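You operate a simulated robot arm through the tools that you are given. There is no shell and no other tool.

The job below is to be done with a simulated robot arm. You get a single attempt, and the scene is never put back.

TASK
Zero the watt meter, set it to volts and switch the bench supply's output on at 10 V.
Fine: meter switched on; zero it and set the volts dial while the output is off.

The check looks at the end state, three seconds after you hand in, the way a careful person would. Anything else that was tipped, shoved, dropped, spilled or broken makes it a failure.

THE ROBOT
A 7-joint arm with a two-finger parallel gripper, fixed in place. Base frame: the origin is on the floor under the middle of its stand, x ahead of it, y to its left, z up. Units: m, rad, N and s.
It reaches about 1.247 m from its shoulder. Its first joint turns from -2.304 to 2.304 rad. Payload 3.91 kg.
The tool frame sits at the grasp point between the pads (the TCP): z along the fingers, y along the line on which they close. The tips reach 0.03 m beyond it. Largest opening 0.11 m; finger width 0.02, thickness 0.01; the body of the gripper, 0.048 by 0.112 m, starts 0.055 m behind the TCP.
Orientation is that of the tool frame in the base frame, as a unit quaternion [w, x, y, z]. With the fingers straight down and closing along the base's y, the tool's x points along the base's -x, its y along +y and its z along -z.

THE INTERFACE
- The arm moves only by the tool send_rows. Its argument "moves" is a list of rows, each an object of numbers (a shift or turn left out is 0, a gripper value left out holds the last): "wx", "wy", "wz": the turn, a rotation vector about the tool's x, y, z in rad; "tx", "ty", "tz": the shift along the tool's x, y, z in m; "jaw": the finger opening in m, from 0 to 0.11. In form: [{"wx": .., "wy": .., "wz": .., "tx": .., "ty": .., "tz": .., "jaw": ..}, ...]. A call has 1 to 20 rows; each row shifts and turns the commanded pose from where the row before left it, along the tool's axes as they then stand. Rows are played at 5 a second. More than 0.05 m and 0.15 rad between two rows, or a gripper value outside its range, and nothing of the call is played. A pose out of reach is approached as far as the arm can. The call stops where the force on the tool passes 40 N (or 10 N more than at its start, if that is more) or the arm is blocked; 0.2 s more then pass. Each finger travels about 0.108 m/s and halts on what it meets, pressing with about 23 N; the grip force reading is that of the motor and also rises with nothing between the fingers. The clock runs only during rows and for 0.2 s after the last one: add rows that do not move to give the fingers time. It gives the time, the measured TCP pose, the force on the tool (base axes), the opening and the grip force at its end, in the units of the frame above (readings bear some noise), with the torque about the TCP (base axes, N m) and any sound that the robot's microphone picked up, and new pictures: "views" is both (left out), scene, wrist or none.
- Cameras (640 x 400 px; columns grow to the right, rows downward): "scene" is fixed at [0.0493, 0.5006, 1.4586]; the picture's right is [0.15, -0.99, 0.00], its down [-0.73, -0.11, -0.68] and it looks along [0.67, 0.10, -0.73] (base axes); focal length 322 px, centre (320, 200). "wrist" rides on the gripper at [0.072, 0.017, -0.103] in the tool frame; the picture's right is [-0.23, 0.97, 0.00], its down [-0.76, -0.18, -0.62] and it looks along [-0.61, -0.14, 0.78] (tool axes); focal length 222 px, centre (320, 200). There is no depth. A picture from a camera that has moved, and an enlarged one, comes with that camera's place and axes in the base frame and with its lens.
- zoom(camera, box): a new picture of the part [left, top, right, bottom] of that camera's present view, enlarged. The clock stands still meanwhile.
- finish_job(): hands the job in; it is judged then, once.

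Nothing tells you positions but the pictures and the camera data. Unless the task says otherwise, let go and move clear before handing in.

The tools are called after "Call:" as name(argument=value, ...) on one line, values as JSON. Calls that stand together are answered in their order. send_rows: Moves the arm, as the interface text tells. Its arguments: {"type":"object","properties":{"moves":{"type":"array","items":{"type":"object","properties":{"wx":{"type":"number"},"wy":{"type":"number"},"wz":{"type":"number"},"tx":{"type":"number"},"ty":{"type":"number"},"tz":{"type":"number"},"jaw":{"type":"number"}}}},"views":{"type":"string","enum":["both","scene","wrist","none"]}},"required":["moves"]} The other tools are called the same way: zoom (camera, box) takes an enlarged picture of a part of a camera's view; finish_job () hands the job in.

At the start:

```text
t: 0.0
eef_pos: [0.5342, 0.3731, 1.1137]
tool_rot: [0.0, -0.001, 1.0, 0.0]
ft_force: [0.3, 0.4, 0.4]
moment: [-0.01, 0.0, -0.02]
opening: 0.1098
finger_force: 0.1
```

scene: 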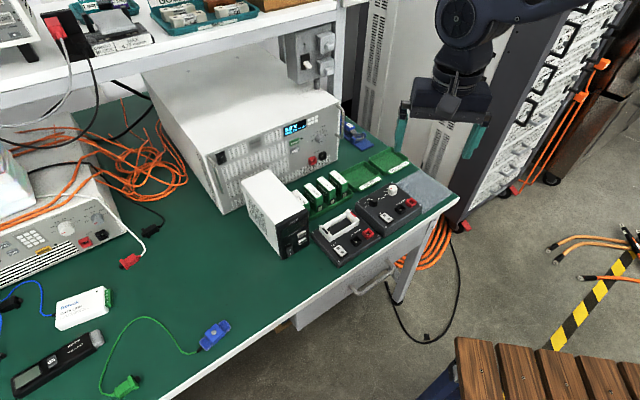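
wrist: 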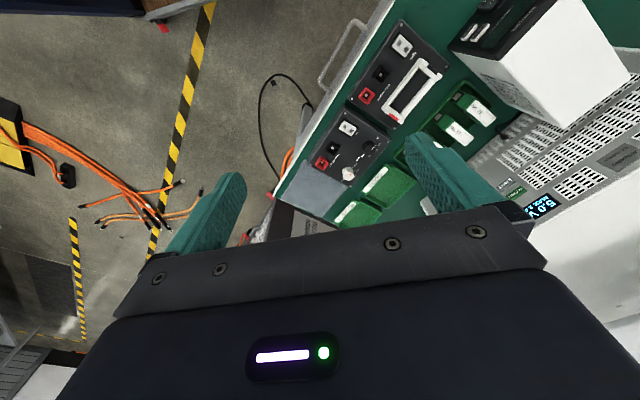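

I see a bench with a large power supply showing about 5.0 V, and two small black boxes at the bench's front right. One has a display window and the other a knob. I'll zoom in to identify the controls before moving.

Call:
zoom(camera="scene", box=[300, 160, 460, 260])

Call:
zoom(camera="scene", box=[200, 90, 360, 190])

Call:
zoom(camera="wrist", box=[280, 20, 440, 220])

Call:
zoom(camera="wrist", box=[440, 80, 640, 240])

Call:
zoom(camera="scene", box=[0, 160, 160, 280])

```text
4.00 times, centred on (380, 210) of scene
camera zoom: at [0.0493, 0.5006, 1.4586], right [0.15, -0.99, 0.0], down [-0.73, -0.11, -0.68], along [0.67, 0.1, -0.73], focal length 1286 px, centre (80, 160)
```

zoom: 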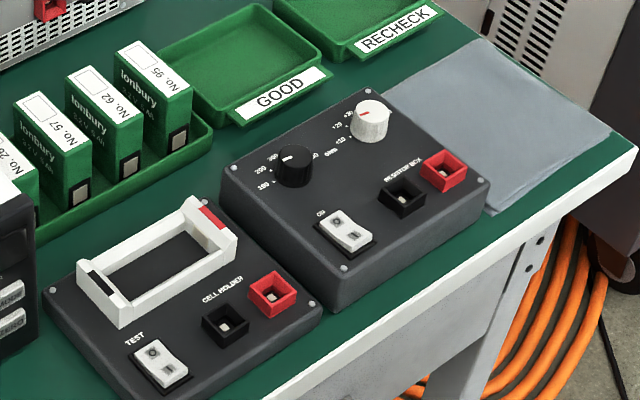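

```text
4.00 times, centred on (280, 140) of scene
camera zoom: at [0.0493, 0.5006, 1.4586], right [0.15, -0.99, 0.0], down [-0.73, -0.11, -0.68], along [0.67, 0.1, -0.73], focal length 1286 px, centre (480, 440)
```

zoom: 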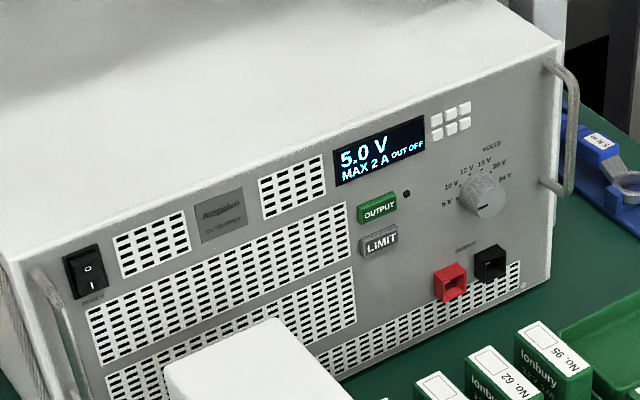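

```text
2.00 times, centred on (360, 120) of wrist
camera zoom: at [0.462, 0.3896, 1.2175], right [0.23, 0.97, 0.0], down [0.76, -0.18, 0.62], along [0.61, -0.14, -0.78], focal length 444 px, centre (240, 360)
```

zoom: 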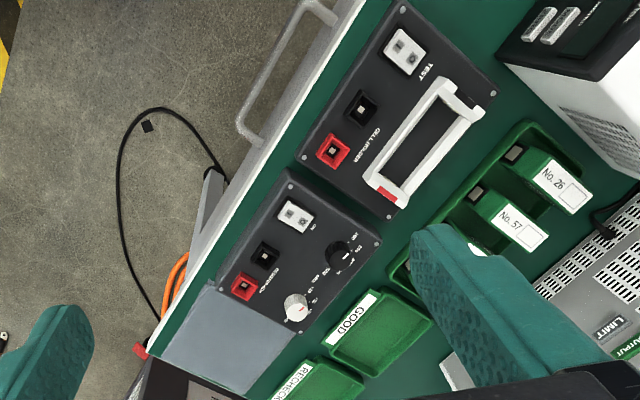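

```text
2.50 times, centred on (540, 160) of wrist
camera zoom: at [0.462, 0.3896, 1.2175], right [0.23, 0.97, 0.0], down [0.76, -0.18, 0.62], along [0.61, -0.14, -0.78], focal length 555 px, centre (-230, 300)
```

zoom: 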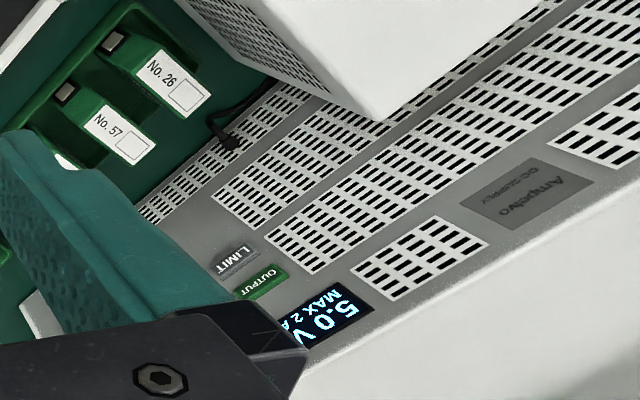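

```text
3.33 times, centred on (80, 220) of scene
camera zoom: at [0.0493, 0.5006, 1.4586], right [0.15, -0.99, 0.0], down [-0.73, -0.11, -0.68], along [0.67, 0.1, -0.73], focal length 1072 px, centre (1120, 133)
```

zoom: 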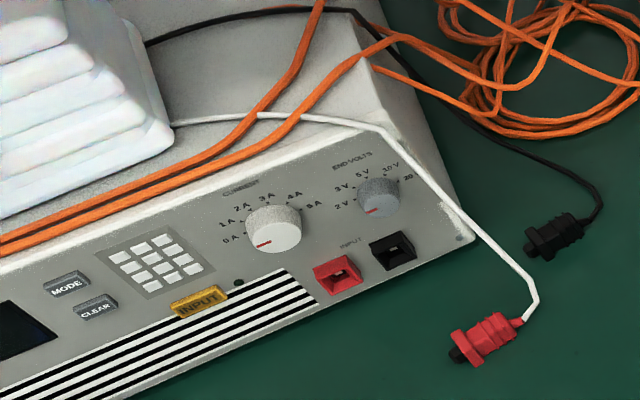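

The large unit is the DC supply: its output is off, and it has a volts dial, an OUTPUT button and a LIMIT button. The white box with the black face looks like the watt meter, so I'll zoom in on that and the rest of the bench.

Call:
zoom(camera="scene", box=[235, 160, 325, 265])

Call:
zoom(camera="scene", box=[270, 200, 320, 260])

Call:
zoom(camera="wrist", box=[430, 0, 590, 100])

Call:
zoom(camera="scene", box=[0, 270, 240, 400])

Call:
zoom(camera="scene", box=[0, 0, 160, 100])

Call:
zoom(camera="scene", box=[280, 110, 345, 175])

```text
3.81 times, centred on (280, 212) of scene
camera zoom: at [0.0493, 0.5006, 1.4586], right [0.15, -0.99, 0.0], down [-0.73, -0.11, -0.68], along [0.67, 0.1, -0.73], focal length 1225 px, centre (472, 152)
```

zoom: 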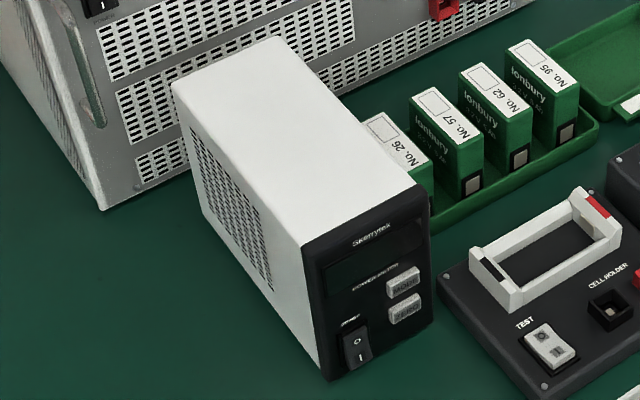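

```text
6.67 times, centred on (295, 230) of scene
camera zoom: at [0.0493, 0.5006, 1.4586], right [0.15, -0.99, 0.0], down [-0.73, -0.11, -0.68], along [0.67, 0.1, -0.73], focal length 2143 px, centre (487, 0)
```

zoom: 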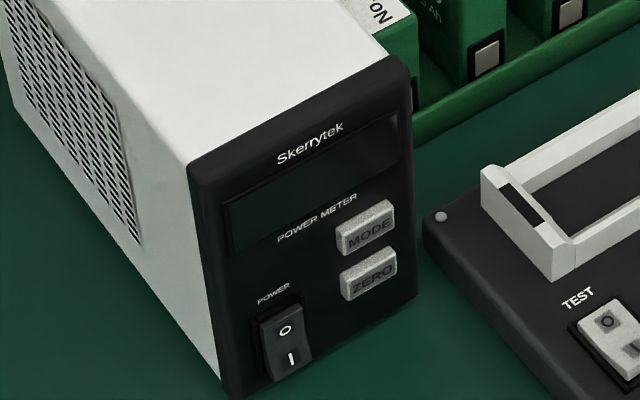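

```text
4.00 times, centred on (510, 50) of wrist
camera zoom: at [0.462, 0.3896, 1.2175], right [0.23, 0.97, 0.0], down [0.76, -0.18, 0.62], along [0.61, -0.14, -0.78], focal length 888 px, centre (-440, 800)
```

zoom: 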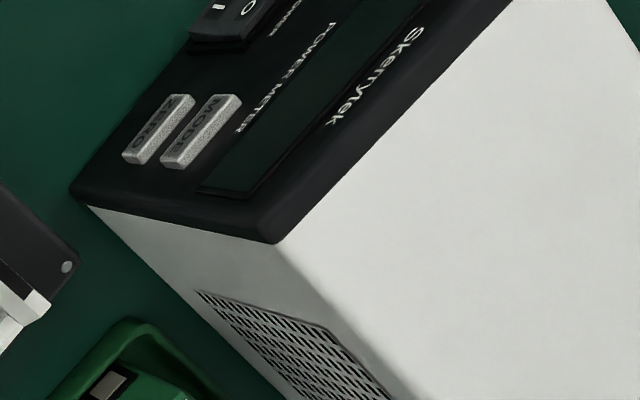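

```text
2.67 times, centred on (120, 335) of scene
camera zoom: at [0.0493, 0.5006, 1.4586], right [0.15, -0.99, 0.0], down [-0.73, -0.11, -0.68], along [0.67, 0.1, -0.73], focal length 857 px, centre (853, -160)
```

zoom: 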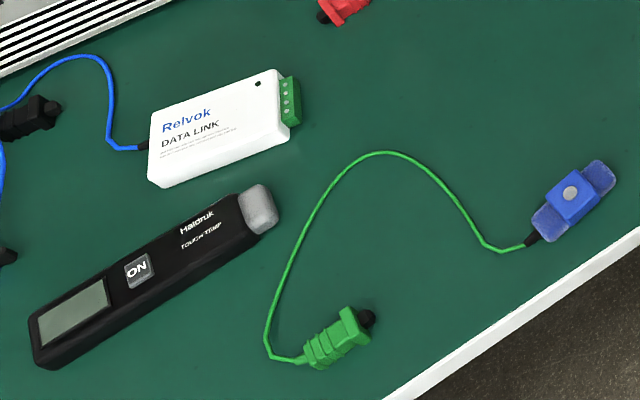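

```text
4.00 times, centred on (80, 50) of scene
camera zoom: at [0.0493, 0.5006, 1.4586], right [0.15, -0.99, 0.0], down [-0.73, -0.11, -0.68], along [0.67, 0.1, -0.73], focal length 1286 px, centre (1280, 800)
```

zoom: 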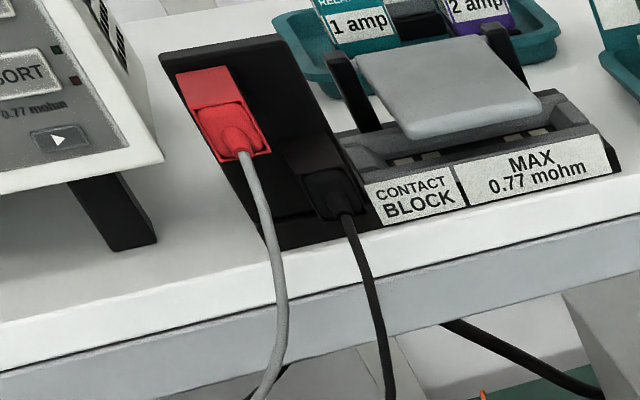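

```text
6.15 times, centred on (312, 142) of scene
camera zoom: at [0.0493, 0.5006, 1.4586], right [0.15, -0.99, 0.0], down [-0.73, -0.11, -0.68], along [0.67, 0.1, -0.73], focal length 1978 px, centre (366, 554)
```

zoom: 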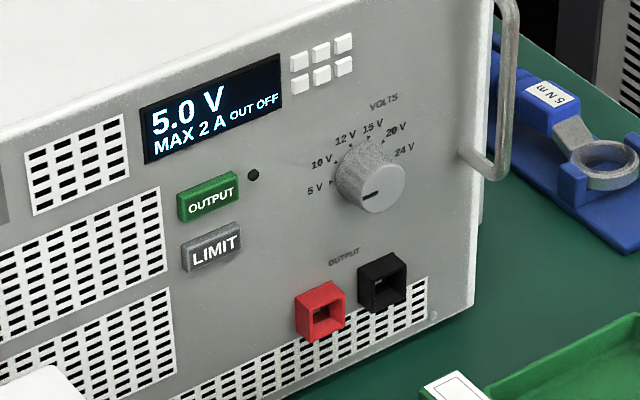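

The white Skerrytek box is the power meter. It is off and has a POWER rocker plus MODE and ZERO buttons. The bench top is near z≈0.73, the meter face is centred near (0.524, 0.641) and its faces sit at about 45°. I'll close the jaws and move to a viewing pose in front of the meter.

Call:
send_rows(moves=[{"tx": 0.019, "ty": 0.025, "tz": 0.025, "jaw": 0.0}, {"tx": 0.019, "ty": 0.025, "tz": 0.025}, {"tx": 0.019, "ty": 0.025, "tz": 0.025}, {"tx": 0.019, "ty": 0.025, "tz": 0.025}, {"tx": 0.019, "ty": 0.025, "tz": 0.025}, {"tx": 0.019, "ty": 0.025, "tz": 0.025}, {"wz": -0.131}, {"wz": -0.131}, {"wz": -0.131}, {"wz": -0.131}, {"wz": -0.131}, {"wz": -0.1304}, {"wy": -0.131}, {"wy": -0.131}, {"wy": -0.131}, {"wy": -0.1306}, {}])

```text
t: 3.6
eef_pos: [0.4191, 0.5213, 0.9646]
tool_rot: [0.24, -0.37, 0.892, 0.1]
ft_force: [-0.5, 0.9, -0.5]
moment: [-0.01, -0.06, -0.04]
opening: 0.0003
finger_force: 22.5
camera wrist: at [0.3266, 0.454, 1.0175], right [-0.55, 0.83, 0.11], down [0.37, 0.12, 0.92], along [0.75, 0.55, -0.37], focal length 222 px, centre (320, 200)
```

scene: 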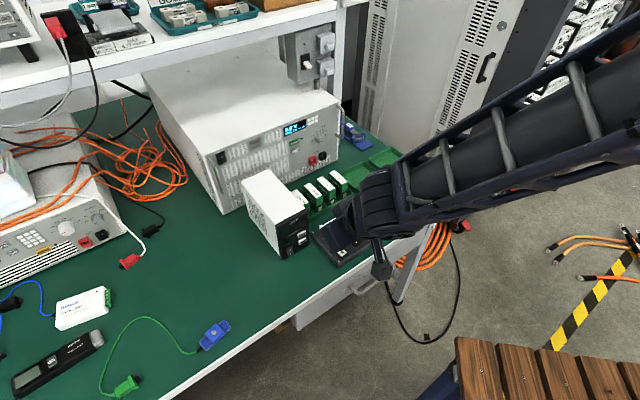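
wrist: 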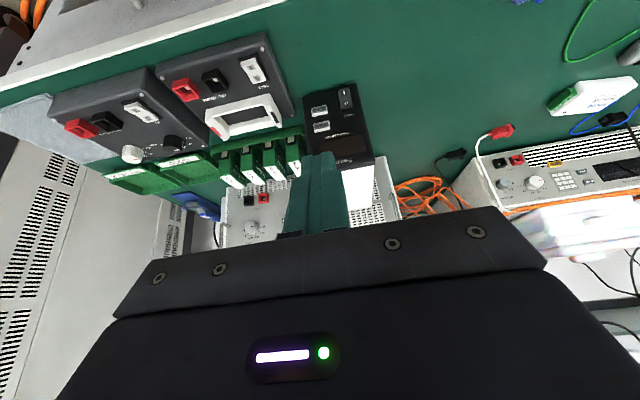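

The wrist view comes out upside down, but it shows the meter face and the supply. I'll zoom in on both to refine positions.

Call:
zoom(camera="wrist", box=[280, 70, 400, 170])

Call:
zoom(camera="wrist", box=[140, 130, 300, 260])

Call:
zoom(camera="scene", box=[240, 170, 400, 280])

```text
4.00 times, centred on (340, 120) of wrist
camera zoom: at [0.3266, 0.454, 1.0175], right [-0.55, 0.83, 0.11], down [0.37, 0.12, 0.92], along [0.75, 0.55, -0.37], focal length 888 px, centre (240, 520)
```

zoom: 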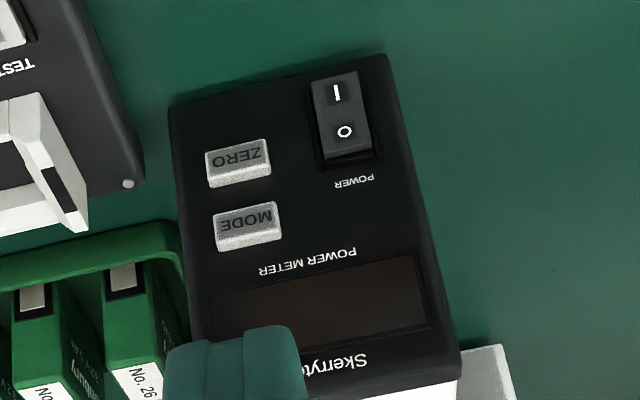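

```text
3.08 times, centred on (220, 195) of wrist
camera zoom: at [0.3266, 0.454, 1.0175], right [-0.55, 0.83, 0.11], down [0.37, 0.12, 0.92], along [0.75, 0.55, -0.37], focal length 684 px, centre (628, 215)
```

zoom: 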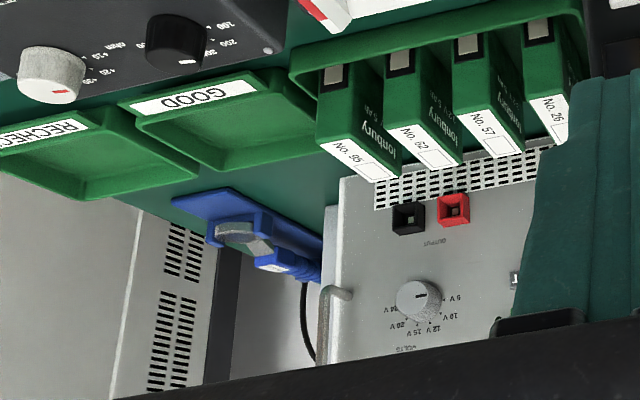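

```text
3.64 times, centred on (320, 225) of scene
camera zoom: at [0.0493, 0.5006, 1.4586], right [0.15, -0.99, 0.0], down [-0.73, -0.11, -0.68], along [0.67, 0.1, -0.73], focal length 1169 px, centre (320, 109)
```

zoom: 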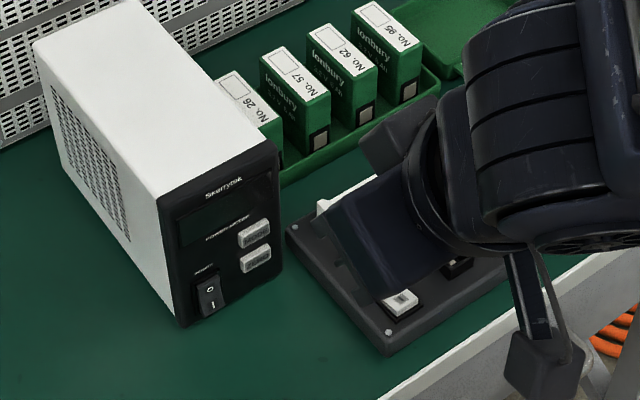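

Triangulating the two views puts the bench top at z≈0.73, the rocker's "I" side at about (0.494, 0.645, 0.756), ZERO at (0.526, 0.619, 0.770) and MODE at (0.527, 0.620, 0.800). Next I tilt further to 45° and bring the closed fingertips about 3 cm in front of the rocker.

Call:
send_rows(moves=[{"wy": -0.1309}, {"wy": -0.1309}, {"tx": 0.0138, "ty": 0.0058, "tz": 0.033}, {"tx": 0.0138, "ty": 0.0058, "tz": 0.033}, {"tx": 0.0138, "ty": 0.0058, "tz": 0.033}, {"tx": 0.0138, "ty": 0.0058, "tz": 0.033}, {"tx": 0.0138, "ty": 0.0058, "tz": 0.033}, {"tx": 0.0108, "ty": 0.0058, "tz": 0.03}, {}])

```text
t: 5.6
eef_pos: [0.4529, 0.6038, 0.7707]
tool_rot: [0.353, -0.354, 0.853, 0.147]
ft_force: [-0.1, -0.8, -0.1]
moment: [0.0, 0.0, 0.02]
opening: 0.0
finger_force: 22.9
camera wrist: at [0.3534, 0.529, 0.7915], right [-0.58, 0.8, 0.16], down [0.19, -0.06, 0.98], along [0.79, 0.6, -0.12], focal length 222 px, centre (320, 200)
```

scene: 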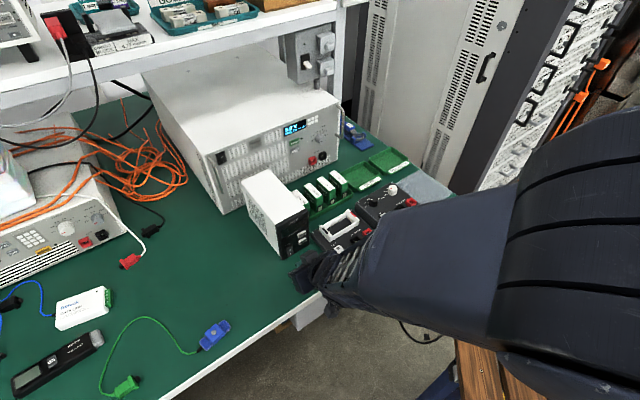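
wrist: 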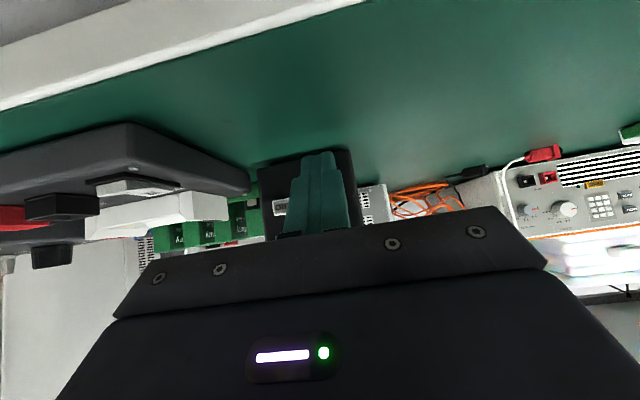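

The fingertips are now in front of the rocker. I'll zoom both cameras to check alignment.

Call:
zoom(camera="wrist", box=[240, 130, 380, 250])

Call:
zoom(camera="scene", box=[265, 210, 345, 300])

```text
3.33 times, centred on (310, 190) of wrist
camera zoom: at [0.3534, 0.529, 0.7915], right [-0.58, 0.8, 0.16], down [0.19, -0.06, 0.98], along [0.79, 0.6, -0.12], focal length 740 px, centre (353, 233)
```

zoom: 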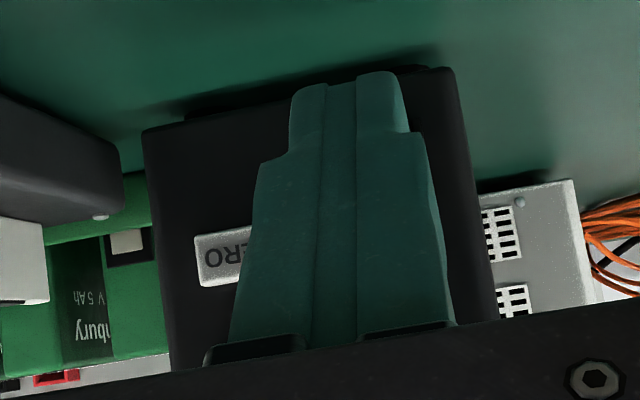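

```text
4.44 times, centred on (305, 255) of scene
camera zoom: at [0.0493, 0.5006, 1.4586], right [0.15, -0.99, 0.0], down [-0.73, -0.11, -0.68], along [0.67, 0.1, -0.73], focal length 1429 px, centre (387, -44)
```

zoom: 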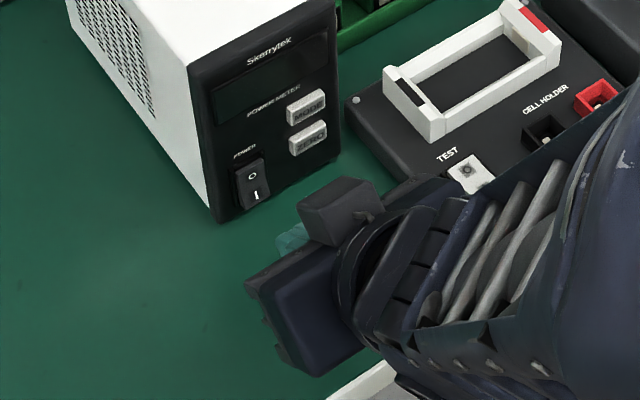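

The fingertips line up laterally with the rocker, with about 29 mm still to go. I'll lower 4 mm and advance about 22 mm.

Call:
send_rows(moves=[{"tx": 0.0028, "tz": 0.0028}, {"tx": -0.0035, "tz": 0.0035}, {"tx": -0.0035, "tz": 0.0035}, {"tx": -0.0035, "tz": 0.0035}, {"tx": -0.0035, "tz": 0.0035}, {"tx": -0.0014, "tz": 0.0014}, {}])

Call:
zoom(camera="scene", box=[265, 210, 345, 300])

Call:
zoom(camera="wrist", box=[240, 130, 380, 250])

```text
t: 7.2
eef_pos: [0.4673, 0.6209, 0.767]
tool_rot: [0.353, -0.354, 0.854, 0.146]
ft_force: [0.2, -0.1, 0.0]
moment: [-0.03, 0.05, -0.04]
opening: 0.0001
finger_force: 22.4
camera wrist: at [0.3689, 0.5444, 0.7881], right [-0.58, 0.8, 0.16], down [0.19, -0.06, 0.98], along [0.79, 0.6, -0.12], focal length 222 px, centre (320, 200)
```

scene: 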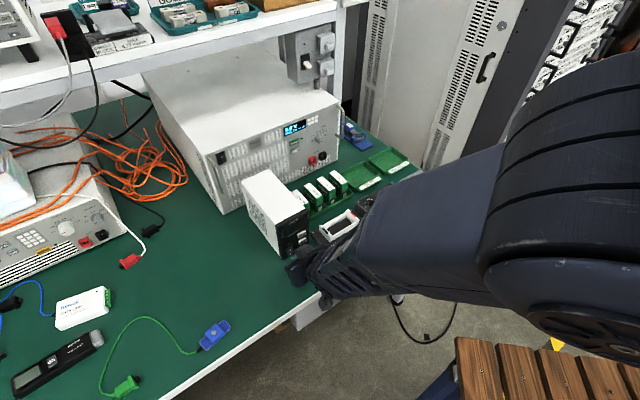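
wrist: 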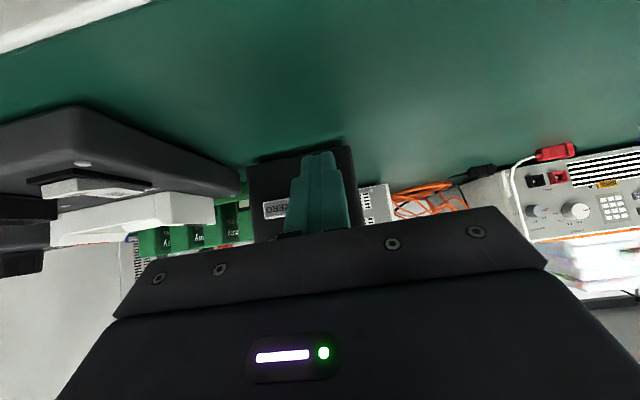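

```text
4.44 times, centred on (305, 255) of scene
camera zoom: at [0.0493, 0.5006, 1.4586], right [0.15, -0.99, 0.0], down [-0.73, -0.11, -0.68], along [0.67, 0.1, -0.73], focal length 1429 px, centre (387, -44)
```

zoom: 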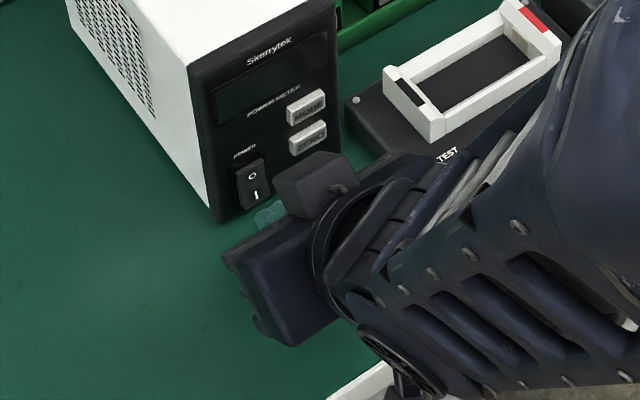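

```text
3.33 times, centred on (310, 190) of wrist
camera zoom: at [0.3689, 0.5444, 0.7881], right [-0.58, 0.8, 0.16], down [0.19, -0.06, 0.98], along [0.79, 0.6, -0.12], focal length 740 px, centre (353, 233)
```

zoom: 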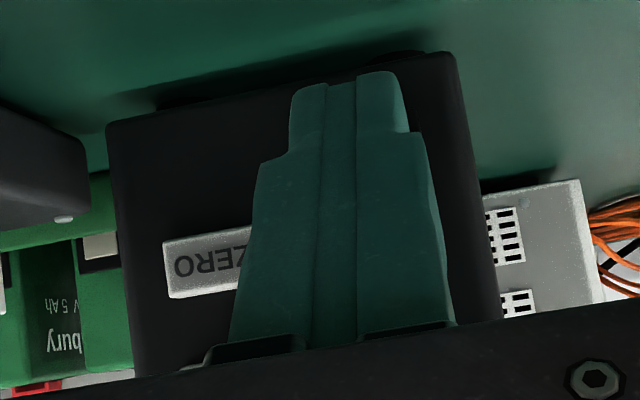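

No contact yet, with roughly 7 mm to go. I'll advance in 1.5–2 mm steps and watch the force.

Call:
send_rows(moves=[{"tx": -0.0014, "tz": 0.0014}, {"tx": -0.0014, "tz": 0.0014}, {"tx": -0.0011, "tz": 0.0011}, {}], views="none")

```text
t: 8.2
eef_pos: [0.4716, 0.6233, 0.7673]
tool_rot: [0.353, -0.355, 0.853, 0.147]
ft_force: [-0.2, -0.4, -0.4]
moment: [0.02, 0.02, 0.01]
opening: 0.0
finger_force: 23.1
```

Call:
send_rows(moves=[{"tx": -0.0011, "tz": 0.0011}, {"tx": -0.0011, "tz": 0.0011}, {}], views="none")

Call:
zoom(camera="scene", box=[275, 225, 323, 255])

```text
t: 9.0
eef_pos: [0.4745, 0.626, 0.767]
tool_rot: [0.354, -0.354, 0.853, 0.147]
ft_force: [-0.2, 0.5, 0.1]
moment: [0.0, 0.01, 0.02]
opening: 0.0
finger_force: 23.7
```

```text
13.33 times, centred on (299, 240) of scene
camera zoom: at [0.0493, 0.5006, 1.4586], right [0.15, -0.99, 0.0], down [-0.73, -0.11, -0.68], along [0.67, 0.1, -0.73], focal length 4286 px, centre (600, -333)
```

zoom: 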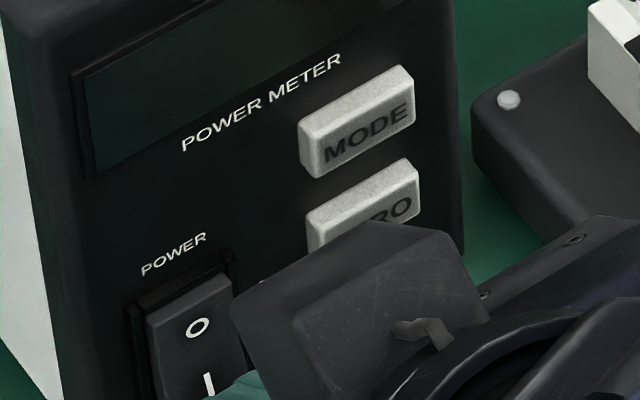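

Still no contact force, and the fingertip is right next to the "I" mark. I'll keep advancing in small steps.

Call:
send_rows(moves=[{"tx": -0.0011, "tz": 0.0011}, {"tx": -0.0011, "tz": 0.0011}, {}], views="none")

Call:
zoom(camera="scene", box=[265, 230, 313, 260])

```text
t: 9.8
eef_pos: [0.4768, 0.6277, 0.7656]
tool_rot: [0.353, -0.354, 0.854, 0.146]
ft_force: [-9.0, -13.3, 2.5]
moment: [-0.19, 0.0, -0.1]
opening: 0.0003
finger_force: 22.9
```

```text
13.33 times, centred on (289, 245) of scene
camera zoom: at [0.0493, 0.5006, 1.4586], right [0.15, -0.99, 0.0], down [-0.73, -0.11, -0.68], along [0.67, 0.1, -0.73], focal length 4286 px, centre (733, -400)
```

zoom: 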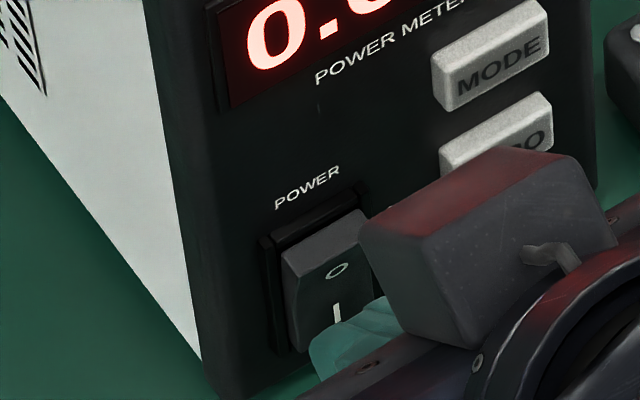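

The rocker flipped and the display lit up at about 16 N. I'll back straight off and read the display.

Call:
send_rows(moves=[{"tx": 0.0035, "tz": -0.0035}, {"tx": 0.0071, "tz": -0.0071}, {"tx": 0.0071, "tz": -0.0071}, {"tx": 0.0071, "tz": -0.0071}, {"tx": 0.0071, "tz": -0.0071}, {}])

Call:
zoom(camera="scene", box=[255, 190, 335, 265])

Call:
zoom(camera="wrist", box=[200, 110, 400, 240])

```text
t: 11.2
eef_pos: [0.4454, 0.5966, 0.7651]
tool_rot: [0.353, -0.354, 0.853, 0.147]
ft_force: [-0.3, -0.3, 0.6]
moment: [-0.03, 0.01, -0.03]
opening: 0.0
finger_force: 22.6
camera wrist: at [0.3455, 0.5209, 0.7877], right [-0.58, 0.8, 0.16], down [0.19, -0.06, 0.98], along [0.79, 0.6, -0.12], focal length 222 px, centre (320, 200)
```

scene: 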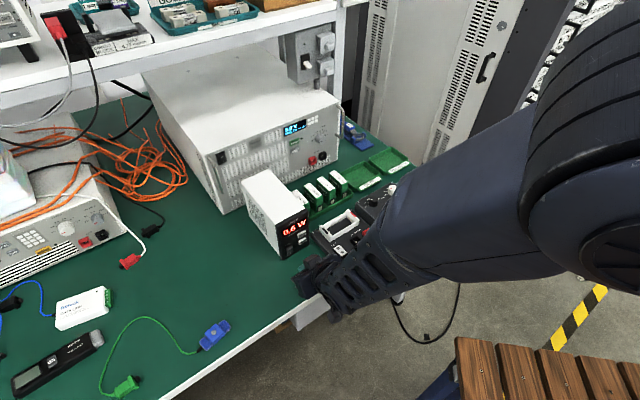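
wrist: 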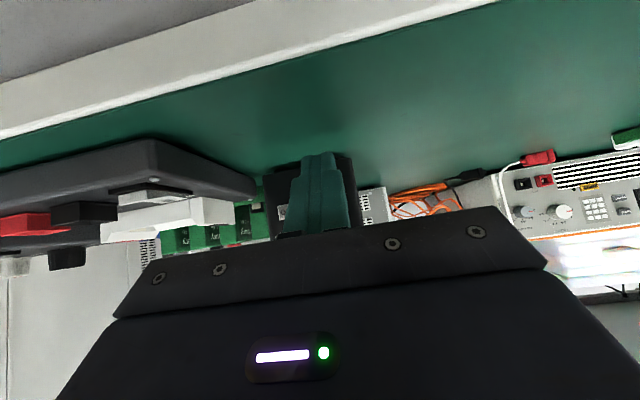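

```text
5.33 times, centred on (295, 228) of scene
camera zoom: at [0.0493, 0.5006, 1.4586], right [0.15, -0.99, 0.0], down [-0.73, -0.11, -0.68], along [0.67, 0.1, -0.73], focal length 1714 px, centre (453, 53)
```

zoom: 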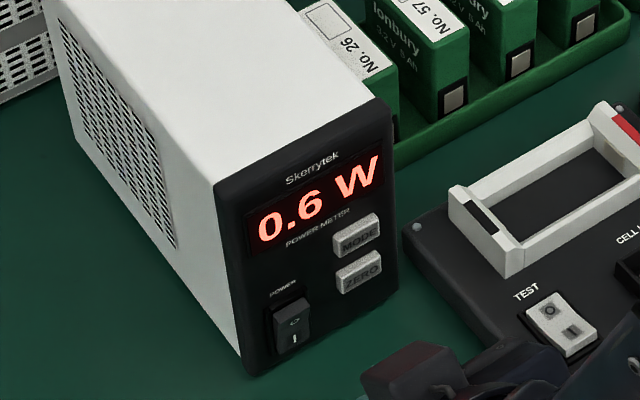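

```text
3.08 times, centred on (300, 175) of wrist
camera zoom: at [0.3455, 0.5209, 0.7877], right [-0.58, 0.8, 0.16], down [0.19, -0.06, 0.98], along [0.79, 0.6, -0.12], focal length 684 px, centre (382, 277)
```

zoom: 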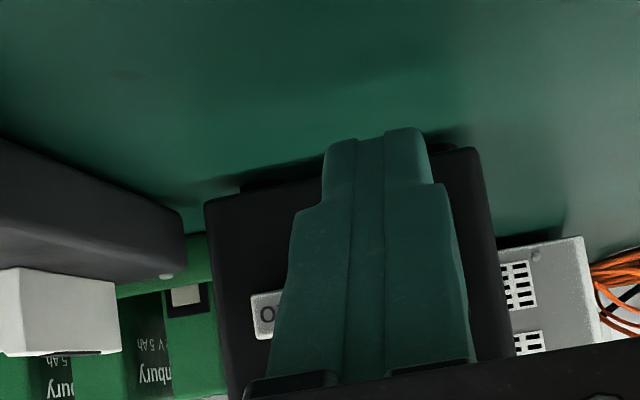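

The meter reads 0.6 W, so it's on and hasn't moved. Next I shift right about 41 mm and up 19 mm to line up with ZERO, then approach while staying above the cell holder.

Call:
send_rows(moves=[{"tx": -0.0067, "tz": -0.0067}, {"tx": -0.0067, "tz": -0.0067, "ty": -0.0137}, {"ty": -0.0137}, {"ty": -0.0136}, {"tx": -0.0071, "tz": 0.0071}, {"tx": -0.0071, "tz": 0.0071}, {"tx": -0.0071, "tz": 0.0071}, {}])

Call:
zoom(camera="scene", box=[265, 200, 345, 265])

Call:
zoom(camera="wrist", box=[220, 120, 420, 240])

```text
t: 13.0
eef_pos: [0.4952, 0.5895, 0.7847]
tool_rot: [0.353, -0.354, 0.854, 0.146]
ft_force: [0.5, -0.2, 0.3]
moment: [-0.05, 0.0, 0.0]
opening: 0.0002
finger_force: 23.2
camera wrist: at [0.396, 0.5132, 0.8065], right [-0.58, 0.8, 0.16], down [0.19, -0.06, 0.98], along [0.79, 0.6, -0.12], focal length 222 px, centre (320, 200)
```

scene: 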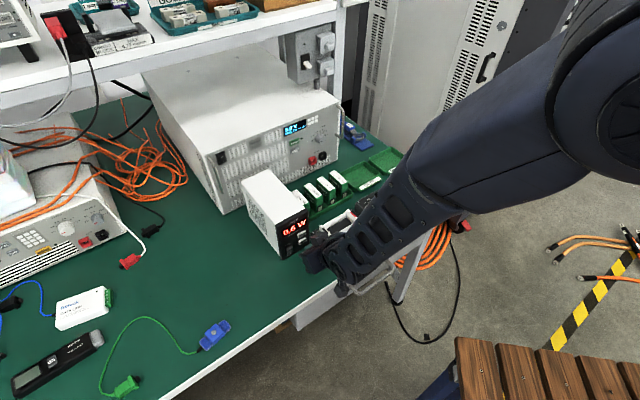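
wrist: 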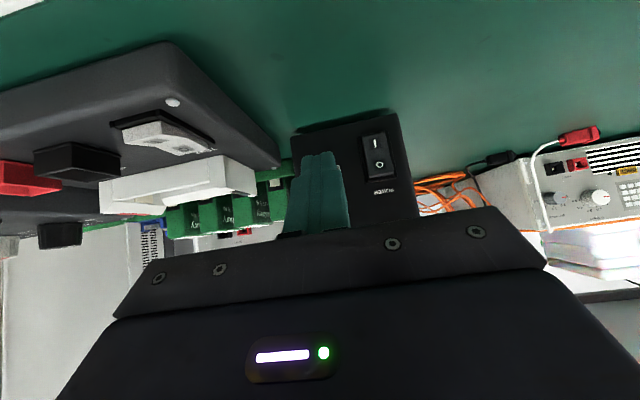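

```text
6.15 times, centred on (305, 232) of scene
camera zoom: at [0.0493, 0.5006, 1.4586], right [0.15, -0.99, 0.0], down [-0.73, -0.11, -0.68], along [0.67, 0.1, -0.73], focal length 1978 px, centre (412, 0)
```

zoom: 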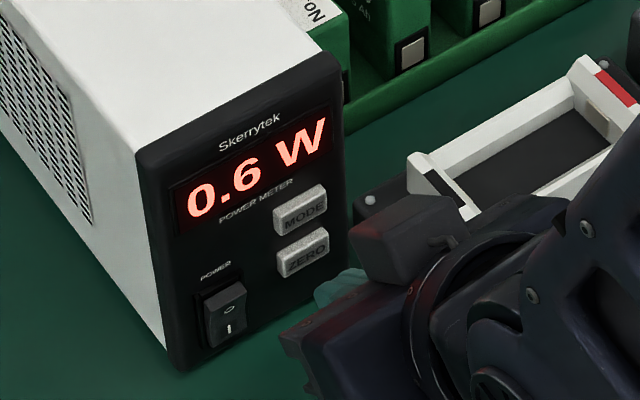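

```text
3.20 times, centred on (320, 180) of wrist
camera zoom: at [0.396, 0.5132, 0.8065], right [-0.58, 0.8, 0.16], down [0.19, -0.06, 0.98], along [0.79, 0.6, -0.12], focal length 711 px, centre (320, 264)
```

zoom: 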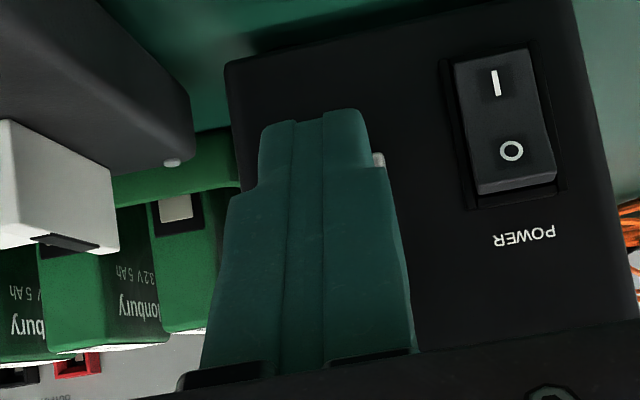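

I'm lined up with ZERO, about 14 mm away. I'll advance gradually.

Call:
send_rows(moves=[{"tx": -0.0021, "tz": 0.0021}, {"tx": -0.0021, "tz": 0.0021}, {"tx": -0.0021, "tz": 0.0021}, {"tx": -0.0014, "tz": 0.0014}, {}], views="none")

Call:
zoom(camera="scene", box=[270, 210, 334, 250])

```text
t: 14.2
eef_pos: [0.5035, 0.597, 0.7855]
tool_rot: [0.354, -0.354, 0.853, 0.146]
ft_force: [0.5, -0.3, 0.7]
moment: [0.0, 0.02, -0.04]
opening: 0.0
finger_force: 23.3
```

```text
10.00 times, centred on (302, 230) of scene
camera zoom: at [0.0493, 0.5006, 1.4586], right [0.15, -0.99, 0.0], down [-0.73, -0.11, -0.68], along [0.67, 0.1, -0.73], focal length 3215 px, centre (500, -100)
```

zoom: 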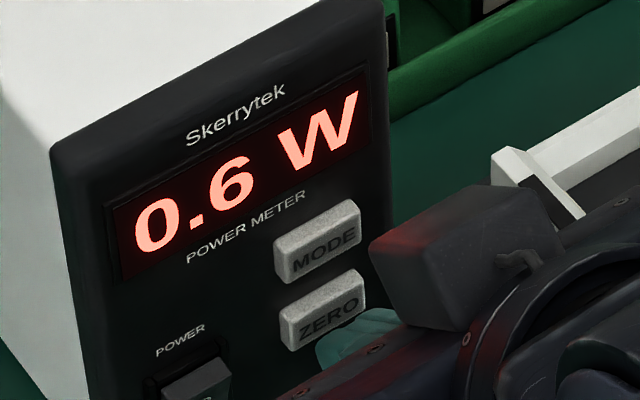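

Call:
send_rows(moves=[{"tx": -0.0011, "tz": 0.0011}, {"tx": -0.0011, "tz": 0.0011}, {}], views="none")

Call:
zoom(camera="scene", box=[270, 210, 334, 250])

```text
t: 15.0
eef_pos: [0.5053, 0.5994, 0.7859]
tool_rot: [0.354, -0.354, 0.853, 0.146]
ft_force: [0.0, -0.2, -0.5]
moment: [-0.04, -0.01, 0.0]
opening: 0.0
finger_force: 23.3
```

```text
10.00 times, centred on (302, 230) of scene
camera zoom: at [0.0493, 0.5006, 1.4586], right [0.15, -0.99, 0.0], down [-0.73, -0.11, -0.68], along [0.67, 0.1, -0.73], focal length 3215 px, centre (500, -100)
```

zoom: 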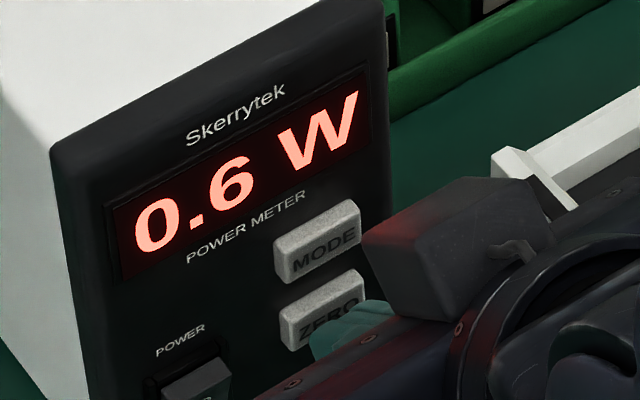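

Call:
send_rows(moves=[{"tx": -0.0011, "tz": 0.0011}, {"tx": -0.0011, "tz": 0.0011}, {}], views="none")

Call:
zoom(camera="scene", box=[270, 210, 334, 250])

```text
t: 15.8
eef_pos: [0.5069, 0.5993, 0.7845]
tool_rot: [0.353, -0.354, 0.854, 0.147]
ft_force: [-0.9, -1.9, 0.1]
moment: [-0.03, 0.01, 0.0]
opening: 0.0001
finger_force: 23.1
heard: click
```

```text
10.00 times, centred on (302, 230) of scene
camera zoom: at [0.0493, 0.5006, 1.4586], right [0.15, -0.99, 0.0], down [-0.73, -0.11, -0.68], along [0.67, 0.1, -0.73], focal length 3215 px, centre (500, -100)
```

zoom: 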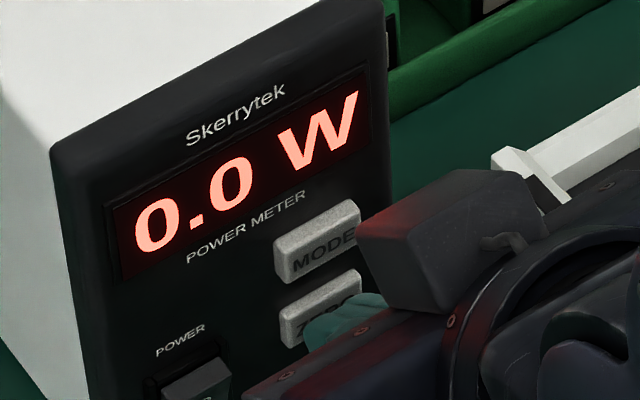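

ZERO clicked with very little force and the display reads 0.0 W. I'll back off, rise 30 mm to MODE and approach it.

Call:
send_rows(moves=[{"tx": 0.0053, "tz": -0.0053}, {"tx": 0.0053, "tz": -0.0053}, {"tx": -0.0106, "tz": -0.0106}, {"tx": -0.0106, "tz": -0.0106}, {"tx": -0.0028, "tz": 0.0028}, {"tx": -0.0028, "tz": 0.0028}, {}], views="none")

Call:
zoom(camera="scene", box=[270, 210, 334, 250])

Call:
zoom(camera="wrist", box=[220, 120, 420, 240])

```text
t: 17.4
eef_pos: [0.5021, 0.5951, 0.814]
tool_rot: [0.353, -0.354, 0.853, 0.147]
ft_force: [0.3, 0.5, -0.3]
moment: [0.05, -0.02, -0.01]
opening: 0.0001
finger_force: 23.0
```

```text
10.00 times, centred on (302, 230) of scene
camera zoom: at [0.0493, 0.5006, 1.4586], right [0.15, -0.99, 0.0], down [-0.73, -0.11, -0.68], along [0.67, 0.1, -0.73], focal length 3215 px, centre (500, -100)
```

zoom: 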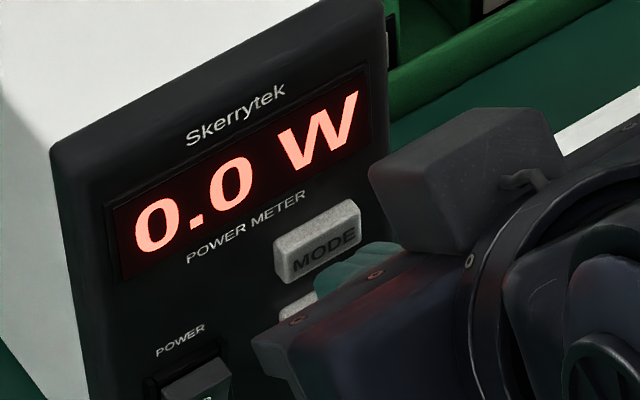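

```text
3.20 times, centred on (320, 180) of wrist
camera zoom: at [0.4026, 0.5201, 0.8366], right [-0.58, 0.8, 0.16], down [0.19, -0.06, 0.98], along [0.79, 0.6, -0.12], focal length 711 px, centre (320, 264)
```

zoom: 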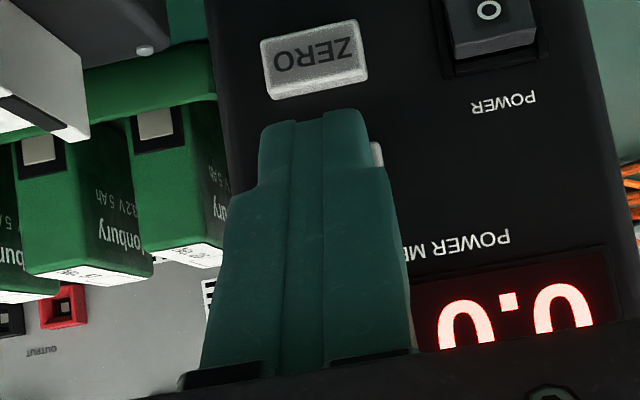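

I'm aligned with MODE and about 6 mm away. I'll advance in small steps until it clicks.

Call:
send_rows(moves=[{"tx": -0.0011, "tz": 0.0011}, {"tx": -0.0011, "tz": 0.0011}, {"tx": -0.0009, "tz": 0.0009}, {}], views="none")

Call:
zoom(camera="scene", box=[270, 210, 334, 250])

```text
t: 18.4
eef_pos: [0.5056, 0.5985, 0.815]
tool_rot: [0.352, -0.355, 0.853, 0.147]
ft_force: [0.9, 0.5, 0.5]
moment: [-0.01, 0.04, -0.01]
opening: 0.0
finger_force: 23.2
```

```text
10.00 times, centred on (302, 230) of scene
camera zoom: at [0.0493, 0.5006, 1.4586], right [0.15, -0.99, 0.0], down [-0.73, -0.11, -0.68], along [0.67, 0.1, -0.73], focal length 3215 px, centre (500, -100)
```

zoom: 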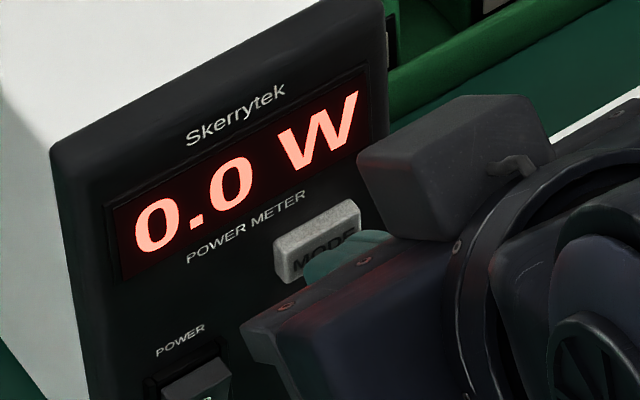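

Call:
send_rows(moves=[{"tx": -0.0011, "tz": 0.0011}, {}], views="none")

Call:
zoom(camera="scene", box=[270, 210, 334, 250])

```text
t: 19.0
eef_pos: [0.5061, 0.6009, 0.8144]
tool_rot: [0.354, -0.354, 0.853, 0.147]
ft_force: [-1.1, 0.8, 1.1]
moment: [0.0, 0.02, 0.02]
opening: 0.0
finger_force: 22.8
```

```text
10.00 times, centred on (302, 230) of scene
camera zoom: at [0.0493, 0.5006, 1.4586], right [0.15, -0.99, 0.0], down [-0.73, -0.11, -0.68], along [0.67, 0.1, -0.73], focal length 3215 px, centre (500, -100)
```

zoom: 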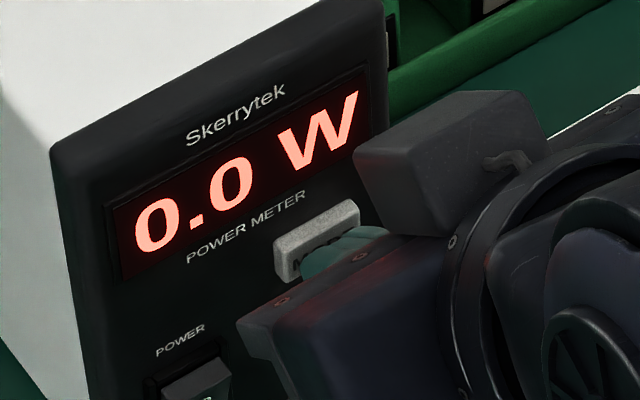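

Call:
send_rows(moves=[{"tx": -0.0011, "tz": 0.0011}, {}], views="none")

Call:
zoom(camera="scene", box=[270, 210, 334, 250])

```text
t: 19.6
eef_pos: [0.5073, 0.6016, 0.8152]
tool_rot: [0.354, -0.354, 0.853, 0.147]
ft_force: [-2.0, -1.5, -0.9]
moment: [-0.03, 0.07, 0.01]
opening: 0.0
finger_force: 23.0
heard: click
```

```text
10.00 times, centred on (302, 230) of scene
camera zoom: at [0.0493, 0.5006, 1.4586], right [0.15, -0.99, 0.0], down [-0.73, -0.11, -0.68], along [0.67, 0.1, -0.73], focal length 3215 px, centre (500, -100)
```

zoom: 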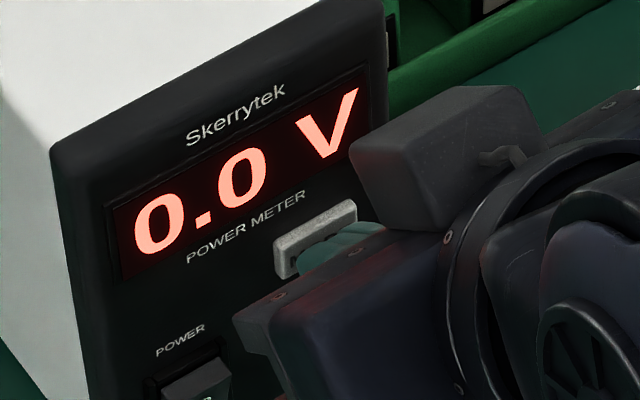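

The meter is now zeroed and in volts, reading 0.0 V. Next I retract, rise and tilt toward 60°, and open the jaws for the supply's volts dial.

Call:
send_rows(moves=[{"tx": 0.007, "tz": -0.007}, {"tx": 0.021, "tz": -0.021}, {"tx": 0.028, "tz": -0.028}, {"tx": -0.0265, "tz": -0.0265}, {"tx": -0.0265, "tz": -0.0265}, {"tx": -0.0265, "tz": -0.0265}, {"tx": -0.0265, "tz": -0.0265}, {"wy": -0.1309, "jaw": 0.06}, {"wy": -0.1309}, {}])

Call:
zoom(camera="scene", box=[240, 180, 340, 270])

```text
t: 21.8
eef_pos: [0.4502, 0.5444, 0.9662]
tool_rot: [0.462, -0.331, 0.8, 0.192]
ft_force: [0.2, 0.5, 0.6]
moment: [-0.02, 0.02, 0.01]
opening: 0.0599
finger_force: 0.1
camera wrist: at [0.3506, 0.4687, 0.954], right [-0.61, 0.77, 0.2], down [0.01, -0.24, 0.97], along [0.79, 0.59, 0.14], focal length 222 px, centre (320, 200)
```

scene: 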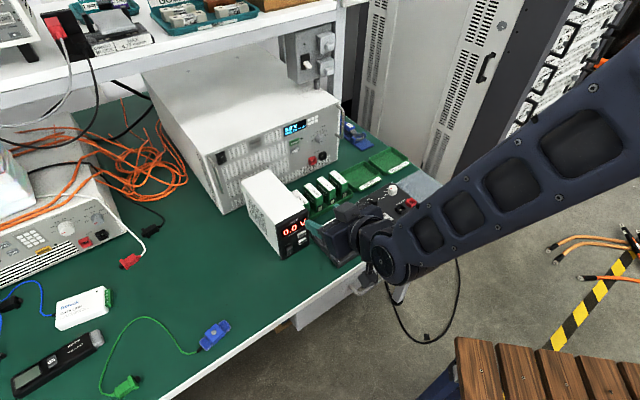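
wrist: 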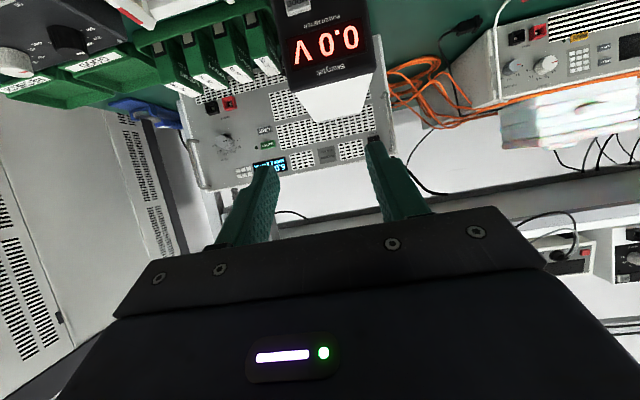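

```text
4.44 times, centred on (290, 225) of scene
camera zoom: at [0.0493, 0.5006, 1.4586], right [0.15, -0.99, 0.0], down [-0.73, -0.11, -0.68], along [0.67, 0.1, -0.73], focal length 1429 px, centre (453, 89)
```

zoom: 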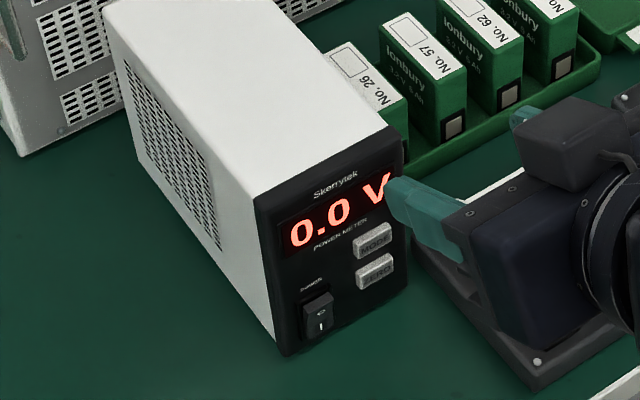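

The display reads 0.0 V. I'll zoom the wrist view on the supply panel to locate the knob more precisely.

Call:
zoom(camera="wrist", box=[170, 70, 310, 190])

Call:
zoom(camera="scene", box=[275, 110, 345, 170])

Call:
zoom(camera="wrist", box=[0, 0, 200, 130])

```text
3.33 times, centred on (240, 130) of wrist
camera zoom: at [0.3506, 0.4687, 0.954], right [-0.61, 0.77, 0.2], down [0.01, -0.24, 0.97], along [0.79, 0.59, 0.14], focal length 740 px, centre (587, 433)
```

zoom: 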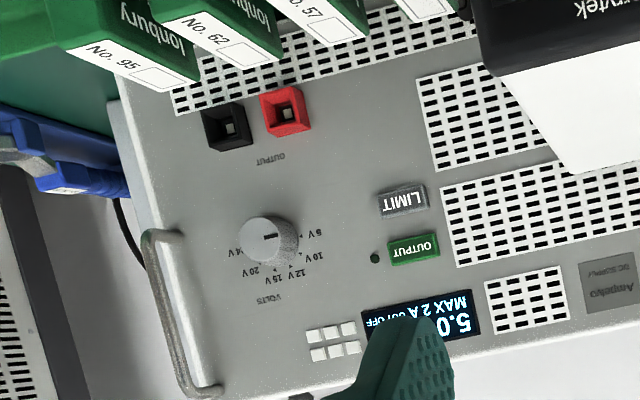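

```text
6.67 times, centred on (310, 140) of scene
camera zoom: at [0.0493, 0.5006, 1.4586], right [0.15, -0.99, 0.0], down [-0.73, -0.11, -0.68], along [0.67, 0.1, -0.73], focal length 2143 px, centre (387, 600)
```

zoom: 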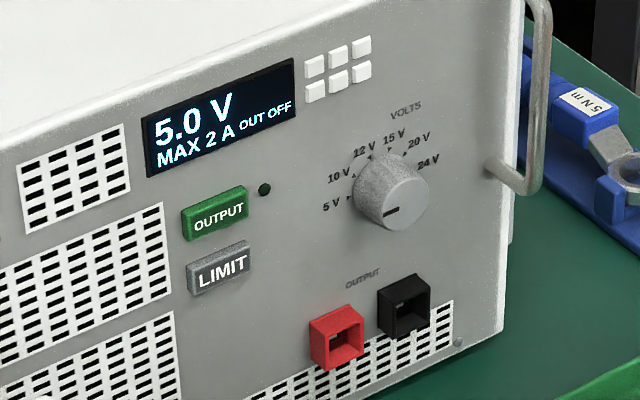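

```text
3.08 times, centred on (100, 65) of wrist
camera zoom: at [0.3506, 0.4687, 0.954], right [-0.61, 0.77, 0.2], down [0.01, -0.24, 0.97], along [0.79, 0.59, 0.14], focal length 684 px, centre (997, 615)
```

zoom: 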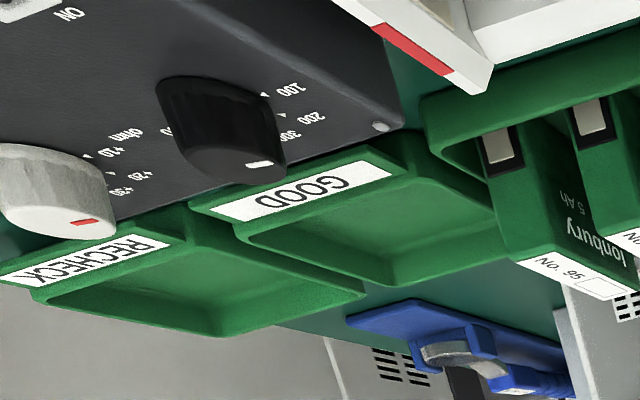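

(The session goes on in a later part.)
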